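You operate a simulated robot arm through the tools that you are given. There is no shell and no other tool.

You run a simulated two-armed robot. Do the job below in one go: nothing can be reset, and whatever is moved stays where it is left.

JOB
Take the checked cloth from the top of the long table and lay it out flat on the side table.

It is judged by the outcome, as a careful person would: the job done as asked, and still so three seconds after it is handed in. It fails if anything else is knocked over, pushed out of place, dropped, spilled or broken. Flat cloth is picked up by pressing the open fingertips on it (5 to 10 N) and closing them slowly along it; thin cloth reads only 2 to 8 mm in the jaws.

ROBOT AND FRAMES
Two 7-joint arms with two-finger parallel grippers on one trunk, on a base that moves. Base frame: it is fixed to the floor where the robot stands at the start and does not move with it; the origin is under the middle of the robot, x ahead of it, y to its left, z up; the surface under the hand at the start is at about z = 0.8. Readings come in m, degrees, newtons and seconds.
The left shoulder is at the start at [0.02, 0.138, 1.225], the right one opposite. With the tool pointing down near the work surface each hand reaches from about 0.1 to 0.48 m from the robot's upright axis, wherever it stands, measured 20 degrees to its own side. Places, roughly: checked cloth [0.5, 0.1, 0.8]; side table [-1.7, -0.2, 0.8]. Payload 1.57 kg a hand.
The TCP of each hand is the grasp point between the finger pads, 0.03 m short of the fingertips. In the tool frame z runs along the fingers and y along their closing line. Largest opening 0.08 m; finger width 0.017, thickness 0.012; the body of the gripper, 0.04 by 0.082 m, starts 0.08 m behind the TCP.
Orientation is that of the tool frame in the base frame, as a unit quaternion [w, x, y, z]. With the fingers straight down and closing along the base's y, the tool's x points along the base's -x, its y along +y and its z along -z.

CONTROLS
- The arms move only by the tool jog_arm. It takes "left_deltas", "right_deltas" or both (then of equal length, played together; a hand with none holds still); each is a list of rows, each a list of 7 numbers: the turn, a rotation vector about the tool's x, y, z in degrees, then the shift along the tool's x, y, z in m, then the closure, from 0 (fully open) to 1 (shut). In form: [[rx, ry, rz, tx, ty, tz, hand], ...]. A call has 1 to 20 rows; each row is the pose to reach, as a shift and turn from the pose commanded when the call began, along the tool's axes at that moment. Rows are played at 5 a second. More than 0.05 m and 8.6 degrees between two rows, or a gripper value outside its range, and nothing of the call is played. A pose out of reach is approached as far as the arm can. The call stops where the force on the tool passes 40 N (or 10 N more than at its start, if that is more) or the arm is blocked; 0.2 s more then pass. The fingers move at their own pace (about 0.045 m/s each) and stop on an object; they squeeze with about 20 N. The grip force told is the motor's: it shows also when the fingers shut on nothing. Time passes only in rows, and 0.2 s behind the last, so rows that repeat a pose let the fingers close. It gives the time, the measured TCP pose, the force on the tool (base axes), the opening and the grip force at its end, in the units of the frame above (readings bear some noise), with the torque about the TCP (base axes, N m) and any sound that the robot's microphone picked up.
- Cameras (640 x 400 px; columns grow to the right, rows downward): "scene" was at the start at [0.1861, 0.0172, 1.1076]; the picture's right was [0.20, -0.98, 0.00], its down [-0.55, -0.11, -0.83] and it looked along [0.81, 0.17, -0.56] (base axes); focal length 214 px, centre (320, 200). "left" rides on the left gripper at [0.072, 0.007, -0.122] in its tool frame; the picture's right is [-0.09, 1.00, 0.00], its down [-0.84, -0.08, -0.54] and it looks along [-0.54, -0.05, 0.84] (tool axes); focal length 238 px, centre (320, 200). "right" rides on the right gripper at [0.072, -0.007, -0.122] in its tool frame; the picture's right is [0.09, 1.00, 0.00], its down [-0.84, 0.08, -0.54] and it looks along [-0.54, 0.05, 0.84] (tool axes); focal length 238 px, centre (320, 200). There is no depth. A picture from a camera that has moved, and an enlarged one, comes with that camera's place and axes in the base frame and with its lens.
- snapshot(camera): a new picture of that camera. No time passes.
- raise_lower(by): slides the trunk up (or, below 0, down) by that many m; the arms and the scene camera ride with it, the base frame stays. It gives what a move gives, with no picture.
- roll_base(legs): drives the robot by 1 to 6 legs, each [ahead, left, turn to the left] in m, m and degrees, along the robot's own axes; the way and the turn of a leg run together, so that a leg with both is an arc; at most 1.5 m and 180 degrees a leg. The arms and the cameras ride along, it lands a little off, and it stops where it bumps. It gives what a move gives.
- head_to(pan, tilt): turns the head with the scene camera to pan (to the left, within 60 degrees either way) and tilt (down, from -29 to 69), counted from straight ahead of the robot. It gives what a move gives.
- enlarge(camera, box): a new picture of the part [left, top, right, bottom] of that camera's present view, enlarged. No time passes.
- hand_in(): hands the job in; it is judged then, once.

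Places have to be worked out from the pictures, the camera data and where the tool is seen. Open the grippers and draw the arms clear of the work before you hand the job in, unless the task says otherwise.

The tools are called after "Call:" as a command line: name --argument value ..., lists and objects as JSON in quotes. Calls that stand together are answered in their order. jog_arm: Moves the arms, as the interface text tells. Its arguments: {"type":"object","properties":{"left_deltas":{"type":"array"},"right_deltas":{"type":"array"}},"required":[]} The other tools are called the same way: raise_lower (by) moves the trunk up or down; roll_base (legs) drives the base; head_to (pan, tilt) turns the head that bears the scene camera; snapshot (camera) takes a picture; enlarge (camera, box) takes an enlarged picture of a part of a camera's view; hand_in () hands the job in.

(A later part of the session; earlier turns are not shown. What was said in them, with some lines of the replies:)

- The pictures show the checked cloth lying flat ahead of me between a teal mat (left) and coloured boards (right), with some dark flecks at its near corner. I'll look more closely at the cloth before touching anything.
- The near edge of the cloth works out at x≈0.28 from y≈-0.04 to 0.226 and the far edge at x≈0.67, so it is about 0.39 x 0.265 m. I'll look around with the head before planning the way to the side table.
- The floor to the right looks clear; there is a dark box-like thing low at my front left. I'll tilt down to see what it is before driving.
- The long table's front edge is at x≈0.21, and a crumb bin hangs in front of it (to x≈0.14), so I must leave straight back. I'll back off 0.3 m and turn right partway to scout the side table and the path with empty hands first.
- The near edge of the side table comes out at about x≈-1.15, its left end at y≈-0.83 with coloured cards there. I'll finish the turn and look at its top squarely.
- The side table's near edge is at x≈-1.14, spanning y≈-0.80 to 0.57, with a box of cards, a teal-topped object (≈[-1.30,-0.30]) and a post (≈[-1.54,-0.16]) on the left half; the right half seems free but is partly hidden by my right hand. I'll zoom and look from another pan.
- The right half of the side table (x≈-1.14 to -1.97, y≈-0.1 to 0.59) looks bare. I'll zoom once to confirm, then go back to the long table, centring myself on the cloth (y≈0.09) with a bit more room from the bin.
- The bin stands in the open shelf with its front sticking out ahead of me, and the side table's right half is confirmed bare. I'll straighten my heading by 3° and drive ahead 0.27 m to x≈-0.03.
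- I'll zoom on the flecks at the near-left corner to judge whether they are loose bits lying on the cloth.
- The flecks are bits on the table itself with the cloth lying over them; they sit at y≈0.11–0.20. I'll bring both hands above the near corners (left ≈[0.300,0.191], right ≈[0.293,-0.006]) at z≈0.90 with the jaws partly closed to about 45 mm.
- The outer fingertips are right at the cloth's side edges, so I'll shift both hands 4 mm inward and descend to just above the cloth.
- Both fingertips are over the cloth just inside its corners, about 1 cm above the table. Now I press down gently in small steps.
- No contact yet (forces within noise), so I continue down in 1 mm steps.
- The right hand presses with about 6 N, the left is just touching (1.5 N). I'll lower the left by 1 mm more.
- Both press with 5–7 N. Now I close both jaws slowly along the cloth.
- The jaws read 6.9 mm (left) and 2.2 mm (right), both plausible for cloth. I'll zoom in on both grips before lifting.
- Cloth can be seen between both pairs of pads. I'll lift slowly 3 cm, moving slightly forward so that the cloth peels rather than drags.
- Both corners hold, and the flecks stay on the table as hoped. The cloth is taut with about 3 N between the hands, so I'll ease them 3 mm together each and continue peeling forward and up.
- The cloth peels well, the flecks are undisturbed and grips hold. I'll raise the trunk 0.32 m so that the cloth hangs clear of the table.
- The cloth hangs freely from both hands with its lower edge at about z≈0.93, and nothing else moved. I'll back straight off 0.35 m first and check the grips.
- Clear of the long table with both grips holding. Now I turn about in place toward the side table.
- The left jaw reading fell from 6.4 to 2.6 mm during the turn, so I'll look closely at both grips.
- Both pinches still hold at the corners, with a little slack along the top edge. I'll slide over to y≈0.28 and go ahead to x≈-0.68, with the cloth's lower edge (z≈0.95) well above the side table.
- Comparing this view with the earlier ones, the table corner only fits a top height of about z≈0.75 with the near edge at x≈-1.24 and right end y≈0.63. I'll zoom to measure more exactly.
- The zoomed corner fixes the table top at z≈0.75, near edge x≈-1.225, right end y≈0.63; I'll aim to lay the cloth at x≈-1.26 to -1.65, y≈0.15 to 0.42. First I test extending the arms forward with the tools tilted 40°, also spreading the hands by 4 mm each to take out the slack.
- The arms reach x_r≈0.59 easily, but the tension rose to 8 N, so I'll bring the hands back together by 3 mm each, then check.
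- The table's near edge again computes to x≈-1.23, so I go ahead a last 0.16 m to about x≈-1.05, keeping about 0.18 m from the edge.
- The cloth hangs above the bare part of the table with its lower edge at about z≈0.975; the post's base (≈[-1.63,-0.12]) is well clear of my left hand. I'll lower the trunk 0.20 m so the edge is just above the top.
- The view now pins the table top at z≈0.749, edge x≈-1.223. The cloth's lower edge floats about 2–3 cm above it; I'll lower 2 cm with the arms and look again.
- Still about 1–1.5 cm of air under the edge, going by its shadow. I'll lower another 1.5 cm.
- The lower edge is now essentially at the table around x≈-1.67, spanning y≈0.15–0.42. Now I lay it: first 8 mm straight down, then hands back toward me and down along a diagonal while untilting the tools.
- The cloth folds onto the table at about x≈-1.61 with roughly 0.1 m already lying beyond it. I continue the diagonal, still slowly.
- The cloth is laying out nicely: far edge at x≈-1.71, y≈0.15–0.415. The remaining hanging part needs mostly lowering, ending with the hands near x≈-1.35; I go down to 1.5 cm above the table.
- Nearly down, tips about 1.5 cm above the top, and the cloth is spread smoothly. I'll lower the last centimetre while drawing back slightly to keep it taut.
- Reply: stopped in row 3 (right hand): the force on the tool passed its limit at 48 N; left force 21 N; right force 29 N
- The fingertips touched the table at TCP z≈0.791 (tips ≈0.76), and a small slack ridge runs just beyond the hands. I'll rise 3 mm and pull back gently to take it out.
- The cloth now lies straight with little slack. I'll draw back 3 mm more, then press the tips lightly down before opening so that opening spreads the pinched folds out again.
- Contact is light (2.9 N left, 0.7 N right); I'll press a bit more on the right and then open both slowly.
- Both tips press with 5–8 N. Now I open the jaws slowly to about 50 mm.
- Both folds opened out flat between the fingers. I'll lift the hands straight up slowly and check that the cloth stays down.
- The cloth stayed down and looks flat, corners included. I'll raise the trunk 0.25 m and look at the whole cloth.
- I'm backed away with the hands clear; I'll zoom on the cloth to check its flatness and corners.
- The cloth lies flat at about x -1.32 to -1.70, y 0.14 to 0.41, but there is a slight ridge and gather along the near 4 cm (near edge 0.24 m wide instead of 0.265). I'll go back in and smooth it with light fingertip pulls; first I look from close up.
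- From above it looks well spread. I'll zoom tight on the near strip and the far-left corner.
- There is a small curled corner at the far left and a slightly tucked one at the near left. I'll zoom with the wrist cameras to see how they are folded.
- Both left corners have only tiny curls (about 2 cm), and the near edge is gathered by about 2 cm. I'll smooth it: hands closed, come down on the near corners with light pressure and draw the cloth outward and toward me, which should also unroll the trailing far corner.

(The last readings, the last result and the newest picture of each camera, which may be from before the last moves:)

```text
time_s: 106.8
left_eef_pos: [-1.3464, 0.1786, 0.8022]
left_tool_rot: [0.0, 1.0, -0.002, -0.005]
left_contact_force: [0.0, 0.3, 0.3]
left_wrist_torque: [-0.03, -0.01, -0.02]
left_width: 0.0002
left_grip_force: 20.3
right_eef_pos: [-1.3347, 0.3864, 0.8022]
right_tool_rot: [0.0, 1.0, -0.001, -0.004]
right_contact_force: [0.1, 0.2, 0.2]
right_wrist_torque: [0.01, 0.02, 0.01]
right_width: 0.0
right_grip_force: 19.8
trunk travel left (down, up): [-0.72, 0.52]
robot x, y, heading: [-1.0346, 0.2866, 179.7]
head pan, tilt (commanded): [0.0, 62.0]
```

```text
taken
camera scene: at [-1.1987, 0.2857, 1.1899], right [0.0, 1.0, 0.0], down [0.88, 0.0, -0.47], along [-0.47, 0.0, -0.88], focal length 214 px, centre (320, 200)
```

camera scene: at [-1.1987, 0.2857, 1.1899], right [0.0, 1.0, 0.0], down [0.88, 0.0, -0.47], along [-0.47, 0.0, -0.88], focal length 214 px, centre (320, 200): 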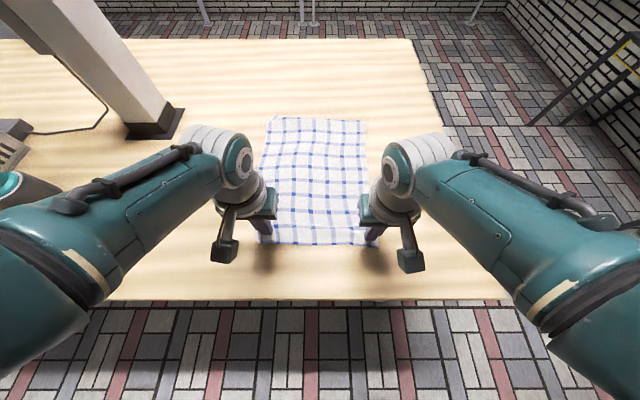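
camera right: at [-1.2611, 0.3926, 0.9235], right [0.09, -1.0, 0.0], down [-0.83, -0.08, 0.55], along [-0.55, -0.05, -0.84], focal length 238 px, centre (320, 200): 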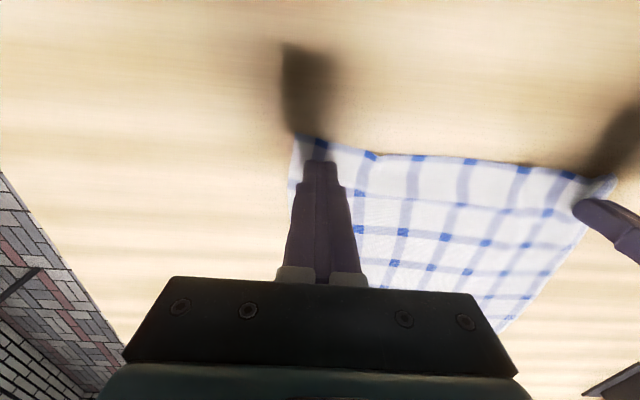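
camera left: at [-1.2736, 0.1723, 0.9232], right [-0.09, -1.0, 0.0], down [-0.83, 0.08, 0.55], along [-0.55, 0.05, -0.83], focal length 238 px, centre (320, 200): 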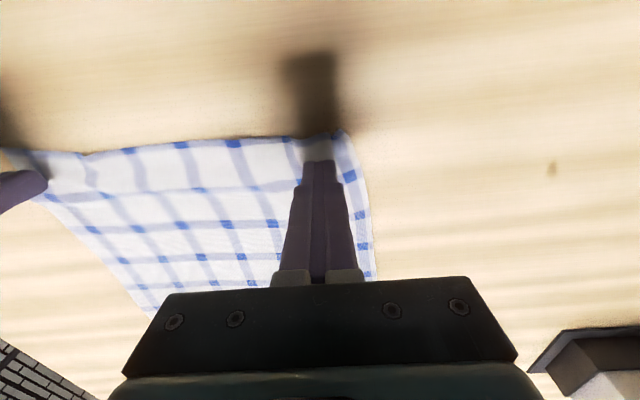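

The closed fingertips are above the near corners, 1 cm up. I lower them to a light press.

Call:
jog_arm --left_deltas '[[0, 0, 0, 0, 0, 0.004, 1], [0, 0, 0, 0, 0, 0.008, 1], [0, 0, 0, 0, 0, 0.01, 1], [0, 0, 0, 0, 0, 0.011, 1]]' --right_deltas '[[0, 0, 0, 0, 0, 0.004, 1], [0, 0, 0, 0, 0, 0.008, 1], [0, 0, 0, 0, 0, 0.01, 1], [0, 0, 0, 0, 0, 0.011, 1]]'

```text
time_s: 107.8
left_eef_pos: [-1.3465, 0.1804, 0.7918]
left_tool_rot: [0.0, 1.0, -0.002, -0.004]
left_contact_force: [-0.2, -0.1, -0.7]
left_wrist_torque: [0.0, -0.01, -0.02]
left_width: 0.0001
left_grip_force: 20.0
right_eef_pos: [-1.3344, 0.3858, 0.7917]
right_tool_rot: [0.0, 1.0, 0.0, -0.004]
right_contact_force: [0.3, 0.4, 0.6]
right_wrist_torque: [0.03, -0.02, 0.0]
right_width: 0.0
right_grip_force: 20.0
trunk travel left (down, up): [-0.72, 0.52]
robot x, y, heading: [-1.0355, 0.2872, 179.9]
head pan, tilt (commanded): [0.0, 62.0]
```

No contact yet; another few millimetres in 1 mm steps.

Call:
jog_arm --left_deltas '[[0, 0, 0, 0, 0, 0.001, 1], [0, 0, 0, 0, 0, 0.002, 1], [0, 0, 0, 0, 0, 0.003, 1]]' --right_deltas '[[0, 0, 0, 0, 0, 0.001, 1], [0, 0, 0, 0, 0, 0.002, 1], [0, 0, 0, 0, 0, 0.003, 1]]'

```text
time_s: 108.7
left_eef_pos: [-1.3482, 0.1807, 0.7908]
left_tool_rot: [0.0, 1.0, -0.001, -0.005]
left_contact_force: [7.2, -2.8, 32.7]
left_wrist_torque: [-0.01, -0.39, 0.0]
left_width: 0.0
left_grip_force: 19.7
right_eef_pos: [-1.3354, 0.3847, 0.7918]
right_tool_rot: [-0.001, 1.0, -0.001, -0.003]
right_contact_force: [7.7, 3.6, 33.1]
right_wrist_torque: [0.07, -0.44, 0.05]
right_width: 0.0
right_grip_force: 19.9
trunk travel left (down, up): [-0.72, 0.52]
robot x, y, heading: [-1.0324, 0.2837, 179.8]
head pan, tilt (commanded): [0.0, 62.0]
stopped in row 3 (left hand): the force on the tool passed its limit at 42 N (the readings are from after the stop); the commanded pose is now the measured one
```

That rose to 33 N quickly (stiff contact), so I ease up by about 1.3 mm.

Call:
jog_arm --left_deltas '[[0, 0, 0, 0, 0, -0.001, 1], [0, 0, 0, 0, 0, -0.001, 1]]' --right_deltas '[[0, 0, 0, 0, 0, -0.001, 1], [0, 0, 0, 0, 0, -0.001, 1]]'

```text
time_s: 109.3
left_eef_pos: [-1.3479, 0.1814, 0.7912]
left_tool_rot: [0.001, 1.0, -0.001, -0.005]
left_contact_force: [6.4, -1.9, 28.1]
left_wrist_torque: [-0.04, -0.37, -0.07]
left_width: 0.0001
left_grip_force: 20.1
right_eef_pos: [-1.3352, 0.3846, 0.7912]
right_tool_rot: [0.0, 1.0, 0.0, -0.004]
right_contact_force: [4.8, 2.7, 22.9]
right_wrist_torque: [0.03, -0.25, -0.03]
right_width: 0.0001
right_grip_force: 20.3
trunk travel left (down, up): [-0.72, 0.52]
robot x, y, heading: [-1.0367, 0.2854, 180.0]
head pan, tilt (commanded): [0.0, 62.0]
```

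Call:
jog_arm --left_deltas '[[0, 0, 0, 0, 0, -0.0015, 1], [0, 0, 0, 0, 0, -0.002, 1]]' --right_deltas '[[0, 0, 0, 0, 0, -0.001, 1], [0, 0, 0, 0, 0, -0.0015, 1]]'

```text
time_s: 109.9
left_eef_pos: [-1.3451, 0.18, 0.7916]
left_tool_rot: [0.001, 1.0, -0.003, -0.005]
left_contact_force: [0.4, 0.2, 1.4]
left_wrist_torque: [-0.02, 0.01, 0.03]
left_width: 0.0
left_grip_force: 19.9
right_eef_pos: [-1.3357, 0.3847, 0.7922]
right_tool_rot: [-0.001, 1.0, -0.002, -0.004]
right_contact_force: [-0.5, 0.0, 2.5]
right_wrist_torque: [0.0, 0.0, 0.0]
right_width: 0.0002
right_grip_force: 19.7
trunk travel left (down, up): [-0.72, 0.52]
robot x, y, heading: [-1.0334, 0.2889, 179.7]
head pan, tilt (commanded): [0.0, 62.0]
```

Now 1–2.5 N. I'll add 0.5 mm of press and then draw slowly outward 8 mm and back 12 mm, and check.

Call:
jog_arm --left_deltas '[[0, 0, 0, 0, 0, 0.0007, 1], [0, 0, 0, 0.002, 0.002, 0.0007, 1], [0, 0, 0, 0.004, 0.004, 0.0007, 1], [0, 0, 0, 0.006, 0.006, 0.0007, 1], [0, 0, 0, 0.009, 0.008, 0.0007, 1], [0, 0, 0, 0.012, 0.008, 0.0007, 1]]' --right_deltas '[[0, 0, 0, 0, 0, 0.0004, 1], [0, 0, 0, 0.002, -0.002, 0.0004, 1], [0, 0, 0, 0.004, -0.004, 0.0004, 1], [0, 0, 0, 0.006, -0.006, 0.0004, 1], [0, 0, 0, 0.009, -0.008, 0.0004, 1], [0, 0, 0, 0.012, -0.008, 0.0004, 1]]'

Call:
snapshot --camera "left"

Call:
snapshot --camera "right"

Call:
enlarge --camera "scene" --box '[235, 100, 405, 270]'

```text
time_s: 111.3
left_eef_pos: [-1.3346, 0.1712, 0.7919]
left_tool_rot: [0.001, 1.0, -0.002, -0.005]
left_contact_force: [-1.3, 0.5, 2.6]
left_wrist_torque: [0.05, -0.01, 0.02]
left_width: 0.0
left_grip_force: 20.3
right_eef_pos: [-1.3243, 0.3929, 0.7918]
right_tool_rot: [0.0, 1.0, 0.0, -0.004]
right_contact_force: [-0.3, 0.0, 1.8]
right_wrist_torque: [0.03, 0.07, 0.0]
right_width: 0.0002
right_grip_force: 20.1
trunk travel left (down, up): [-0.72, 0.52]
robot x, y, heading: [-1.0352, 0.2876, 180.0]
head pan, tilt (commanded): [0.0, 62.0]
```

```text
taken
camera left: at [-1.2624, 0.1646, 0.912], right [-0.1, -1.0, 0.0], down [-0.83, 0.08, 0.55], along [-0.55, 0.05, -0.83], focal length 238 px, centre (320, 200)
```

left: 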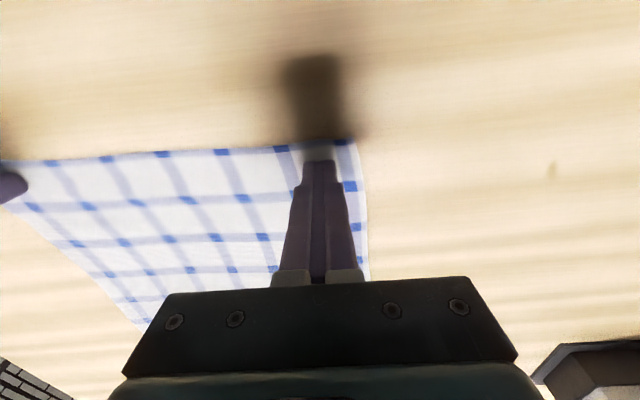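

```text
taken
camera right: at [-1.2497, 0.3992, 0.9131], right [0.09, -1.0, 0.0], down [-0.83, -0.08, 0.55], along [-0.55, -0.05, -0.84], focal length 238 px, centre (320, 200)
```

right: 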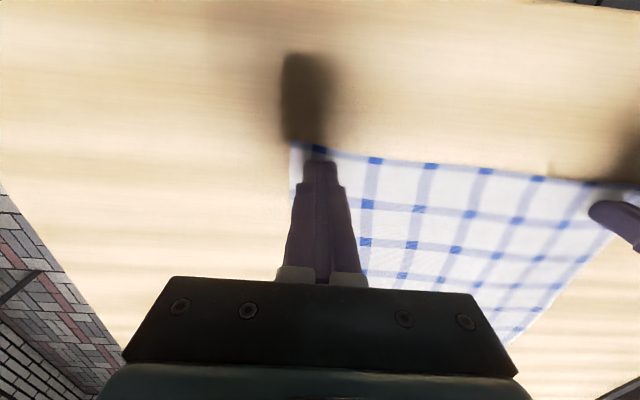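

```text
2.35 times, centred on (320, 185) of scene
camera zoom: at [-1.1987, 0.2857, 1.19], right [0.0, 1.0, 0.0], down [0.88, 0.0, -0.47], along [-0.47, 0.0, -0.88], focal length 505 px, centre (320, 235)
```

zoom: 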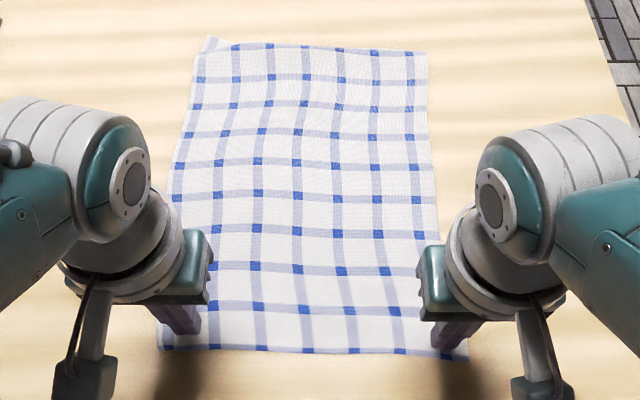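

That worked very well: the near edge is straight and the ridge is gone. I'll now draw the whole cloth back 4 cm toward me with the same light press, so that the curled far-left corner trails out flat.

Call:
jog_arm --left_deltas '[[0, 0, 0, 0.003, 0, 0.0004, 1], [0, 0, 0, 0.007, 0, 0.0004, 1], [0, 0, 0, 0.011, 0, 0.0004, 1], [0, 0, 0, 0.015, 0, 0.0004, 1], [0, 0, 0, 0.019, 0, 0.0004, 1], [0, 0, 0, 0.023, 0, 0.0004, 1], [0, 0, 0, 0.027, 0, 0.0004, 1], [0, 0, 0, 0.031, 0, 0.0004, 1], [0, 0, 0, 0.035, 0, 0.0004, 1], [0, 0, 0, 0.04, 0, 0.0004, 1]]' --right_deltas '[[0, 0, 0, 0.003, 0, 0.0005, 1], [0, 0, 0, 0.007, 0, 0.0005, 1], [0, 0, 0, 0.011, 0, 0.0005, 1], [0, 0, 0, 0.015, 0, 0.0005, 1], [0, 0, 0, 0.019, 0, 0.0005, 1], [0, 0, 0, 0.023, 0, 0.0005, 1], [0, 0, 0, 0.027, 0, 0.0005, 1], [0, 0, 0, 0.031, 0, 0.0005, 1], [0, 0, 0, 0.035, 0, 0.0005, 1], [0, 0, 0, 0.04, 0, 0.0005, 1]]'

Call:
enlarge --camera "scene" --box '[235, 100, 405, 290]'

Call:
snapshot --camera "left"

Call:
snapshot --camera "right"

```text
time_s: 113.5
left_eef_pos: [-1.2959, 0.173, 0.7913]
left_tool_rot: [0.001, 1.0, -0.002, -0.006]
left_contact_force: [-1.3, 0.5, 3.8]
left_wrist_torque: [0.03, -0.01, -0.01]
left_width: 0.0002
left_grip_force: 20.2
right_eef_pos: [-1.2852, 0.3931, 0.7912]
right_tool_rot: [0.0, 1.0, 0.0, -0.004]
right_contact_force: [-2.6, -0.8, 11.2]
right_wrist_torque: [-0.03, 0.0, 0.02]
right_width: 0.0
right_grip_force: 20.6
trunk travel left (down, up): [-0.72, 0.52]
robot x, y, heading: [-1.0323, 0.2836, 179.5]
head pan, tilt (commanded): [0.0, 62.0]
```

```text
2.11 times, centred on (320, 195) of scene
camera zoom: at [-1.1995, 0.2858, 1.1902], right [0.0, 1.0, 0.0], down [0.88, 0.0, -0.47], along [-0.47, 0.0, -0.88], focal length 452 px, centre (320, 210)
```

zoom: 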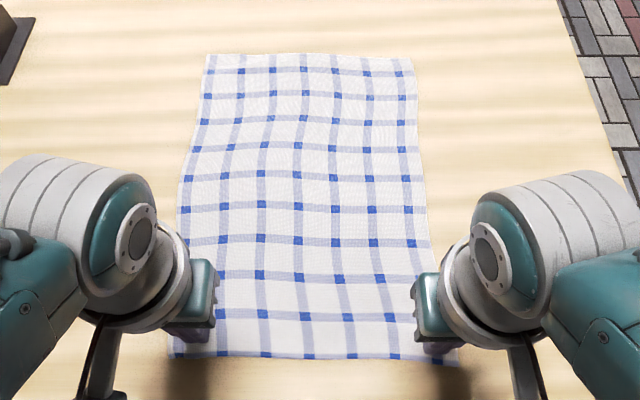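

```text
taken
camera left: at [-1.2227, 0.1652, 0.9118], right [-0.1, -1.0, 0.0], down [-0.83, 0.08, 0.55], along [-0.55, 0.05, -0.83], focal length 238 px, centre (320, 200)
```

left: 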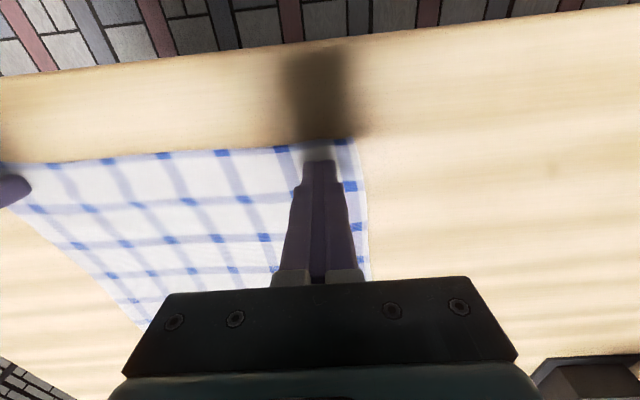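

```text
taken
camera right: at [-1.2117, 0.3991, 0.9126], right [0.09, -1.0, 0.0], down [-0.83, -0.08, 0.55], along [-0.55, -0.05, -0.84], focal length 238 px, centre (320, 200)
```

right: 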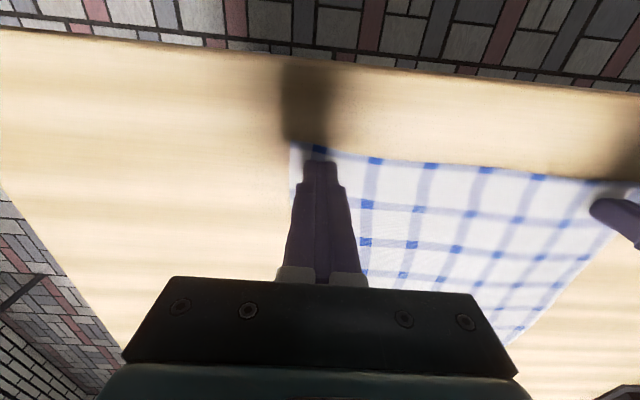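

The far-left corner has unrolled and the whole cloth now lies flat, about 5 cm inside the table edge. I lift both hands straight up.

Call:
jog_arm --left_deltas '[[0, 0, 0, 0, 0, -0.004, 1], [0, 0, 0, 0, 0, -0.01, 1], [0, 0, 0, 0, 0, -0.025, 1], [0, 0, 0, 0, 0, -0.05, 1], [0, 0, 0, 0, 0, -0.09, 0.7], [0, 0, 0, 0, 0, -0.12, 0.4]]' --right_deltas '[[0, 0, 0, 0, 0, -0.004, 1], [0, 0, 0, 0, 0, -0.01, 1], [0, 0, 0, 0, 0, -0.025, 1], [0, 0, 0, 0, 0, -0.05, 1], [0, 0, 0, 0, 0, -0.09, 0.7], [0, 0, 0, 0, 0, -0.12, 0.4]]'

Call:
raise_lower --by 0.2

Call:
roll_base --legs '[[-0.3, 0, 0]]'

Call:
jog_arm --left_deltas '[[0, 0, 0, 0, 0.03, 0, 0.2], [0, 0, 0, 0, 0.06, 0, 0], [0, 0, 0, 0, 0.09, 0, 0], [0, 0, 0, 0, 0.09, 0, 0]]' --right_deltas '[[0, 0, 0, 0, -0.03, 0, 0.2], [0, 0, 0, 0, -0.06, 0, 0], [0, 0, 0, 0, -0.09, 0, 0], [0, 0, 0, 0, -0.09, 0, 0]]'

Call:
head_to --pan 0 --tilt 45

Call:
snapshot --camera "scene"

Call:
enlarge --camera "scene" --box '[250, 170, 400, 310]'

```text
time_s: 114.9
left_eef_pos: [-1.2935, 0.1704, 0.9123]
left_tool_rot: [0.001, 1.0, -0.002, -0.004]
left_contact_force: [0.7, -0.4, -1.0]
left_wrist_torque: [0.02, 0.0, 0.0]
left_width: 0.0477
left_grip_force: 0.8
right_eef_pos: [-1.283, 0.3924, 0.9113]
right_tool_rot: [0.0, 1.0, 0.0, -0.003]
right_contact_force: [-0.3, -0.2, 0.4]
right_wrist_torque: [-0.03, -0.01, 0.03]
right_width: 0.0474
right_grip_force: 0.6
trunk travel left (down, up): [-0.72, 0.52]
robot x, y, heading: [-1.0337, 0.2903, 179.8]
head pan, tilt (commanded): [0.0, 62.0]
```

```text
time_s: 117.1
left_eef_pos: [-1.2935, 0.1709, 1.1122]
left_tool_rot: [0.001, 1.0, -0.002, -0.004]
left_contact_force: [-0.6, 0.6, 0.2]
left_wrist_torque: [0.0, 0.04, -0.02]
left_width: 0.0481
left_grip_force: 0.0
right_eef_pos: [-1.2833, 0.392, 1.1111]
right_tool_rot: [0.001, 1.0, 0.0, -0.003]
right_contact_force: [0.1, 0.6, -0.6]
right_wrist_torque: [-0.03, -0.01, 0.01]
right_width: 0.0477
right_grip_force: 0.0
trunk travel left (down, up): [-0.92, 0.32]
robot x, y, heading: [-1.033, 0.2835, 179.8]
head pan, tilt (commanded): [0.0, 62.0]
```

```text
time_s: 119.2
left_eef_pos: [-0.9909, 0.1701, 1.1115]
left_tool_rot: [0.001, 1.0, 0.001, -0.003]
left_contact_force: [-0.3, -0.4, -0.1]
left_wrist_torque: [0.04, 0.01, 0.0]
left_width: 0.0479
left_grip_force: 0.1
right_eef_pos: [-0.9817, 0.3929, 1.1107]
right_tool_rot: [0.0, 1.0, 0.002, -0.003]
right_contact_force: [0.0, -0.8, 0.6]
right_wrist_torque: [0.0, -0.02, 0.02]
right_width: 0.0479
right_grip_force: 0.1
trunk travel left (down, up): [-0.92, 0.32]
robot x, y, heading: [-0.7292, 0.2846, -179.5]
head pan, tilt (commanded): [0.0, 62.0]
```

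```text
time_s: 120.2
left_eef_pos: [-0.9912, 0.0796, 1.1115]
left_tool_rot: [0.001, 1.0, 0.001, -0.005]
left_contact_force: [-0.4, 0.4, 0.8]
left_wrist_torque: [-0.03, -0.01, 0.0]
left_width: 0.0801
left_grip_force: 0.1
right_eef_pos: [-0.9817, 0.4816, 1.1092]
right_tool_rot: [-0.001, 1.0, 0.003, -0.004]
right_contact_force: [1.2, 0.4, 0.0]
right_wrist_torque: [0.0, 0.01, 0.02]
right_width: 0.08
right_grip_force: 0.1
trunk travel left (down, up): [-0.92, 0.32]
robot x, y, heading: [-0.7337, 0.2888, -179.9]
head pan, tilt (commanded): [0.0, 62.0]
```

```text
time_s: 121.0
left_eef_pos: [-0.9899, 0.0809, 1.1108]
left_tool_rot: [0.001, 1.0, 0.001, -0.004]
left_contact_force: [-0.3, 0.4, -1.2]
left_wrist_torque: [0.03, 0.02, -0.01]
left_width: 0.0798
left_grip_force: 0.1
right_eef_pos: [-0.9809, 0.4823, 1.1105]
right_tool_rot: [0.0, 1.0, 0.003, -0.004]
right_contact_force: [0.5, 0.2, -0.2]
right_wrist_torque: [-0.01, -0.01, 0.02]
right_width: 0.0801
right_grip_force: 0.1
trunk travel left (down, up): [-0.92, 0.32]
robot x, y, heading: [-0.7335, 0.2866, -179.8]
head pan, tilt (commanded): [0.0, 45.0]
```

```text
taken
camera scene: at [-0.9133, 0.2849, 1.4115], right [0.0, 1.0, 0.0], down [0.71, 0.0, -0.71], along [-0.71, 0.0, -0.71], focal length 214 px, centre (320, 200)
```

scene: 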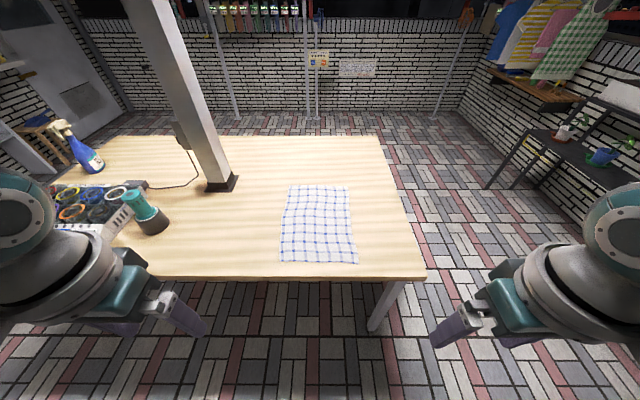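

```text
2.86 times, centred on (325, 240) of scene
camera zoom: at [-0.9133, 0.2849, 1.4115], right [0.0, 1.0, 0.0], down [0.71, 0.0, -0.71], along [-0.71, 0.0, -0.71], focal length 613 px, centre (306, 86)
```

zoom: 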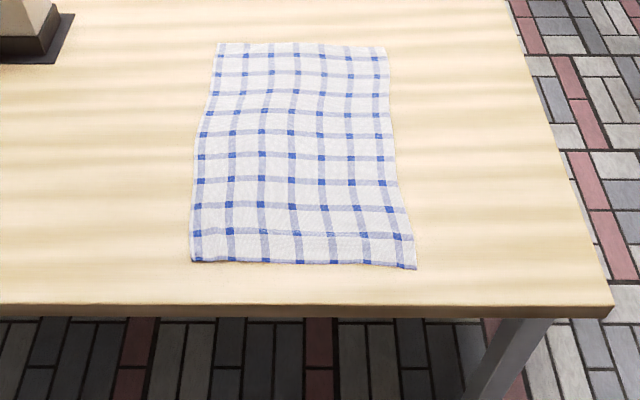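

The cloth lies flat and whole on the side table, all four corners spread and a few centimetres inside the edge. The other things are where they were, and my hands are open and clear, so I hand the job in.

Call:
hand_in

```text
The job is handed in.
```

The checked cloth is lying flat on the side table, and the job is handed in. It sits whole on the bare right-hand side of the table, about 5 cm in from the near edge, with all four corners spread out.

I saw nothing else knocked, moved or dropped on either table; the small dark flecks that were under the cloth stayed on the long table. I finished with both grippers open and the arms drawn back clear of the table.
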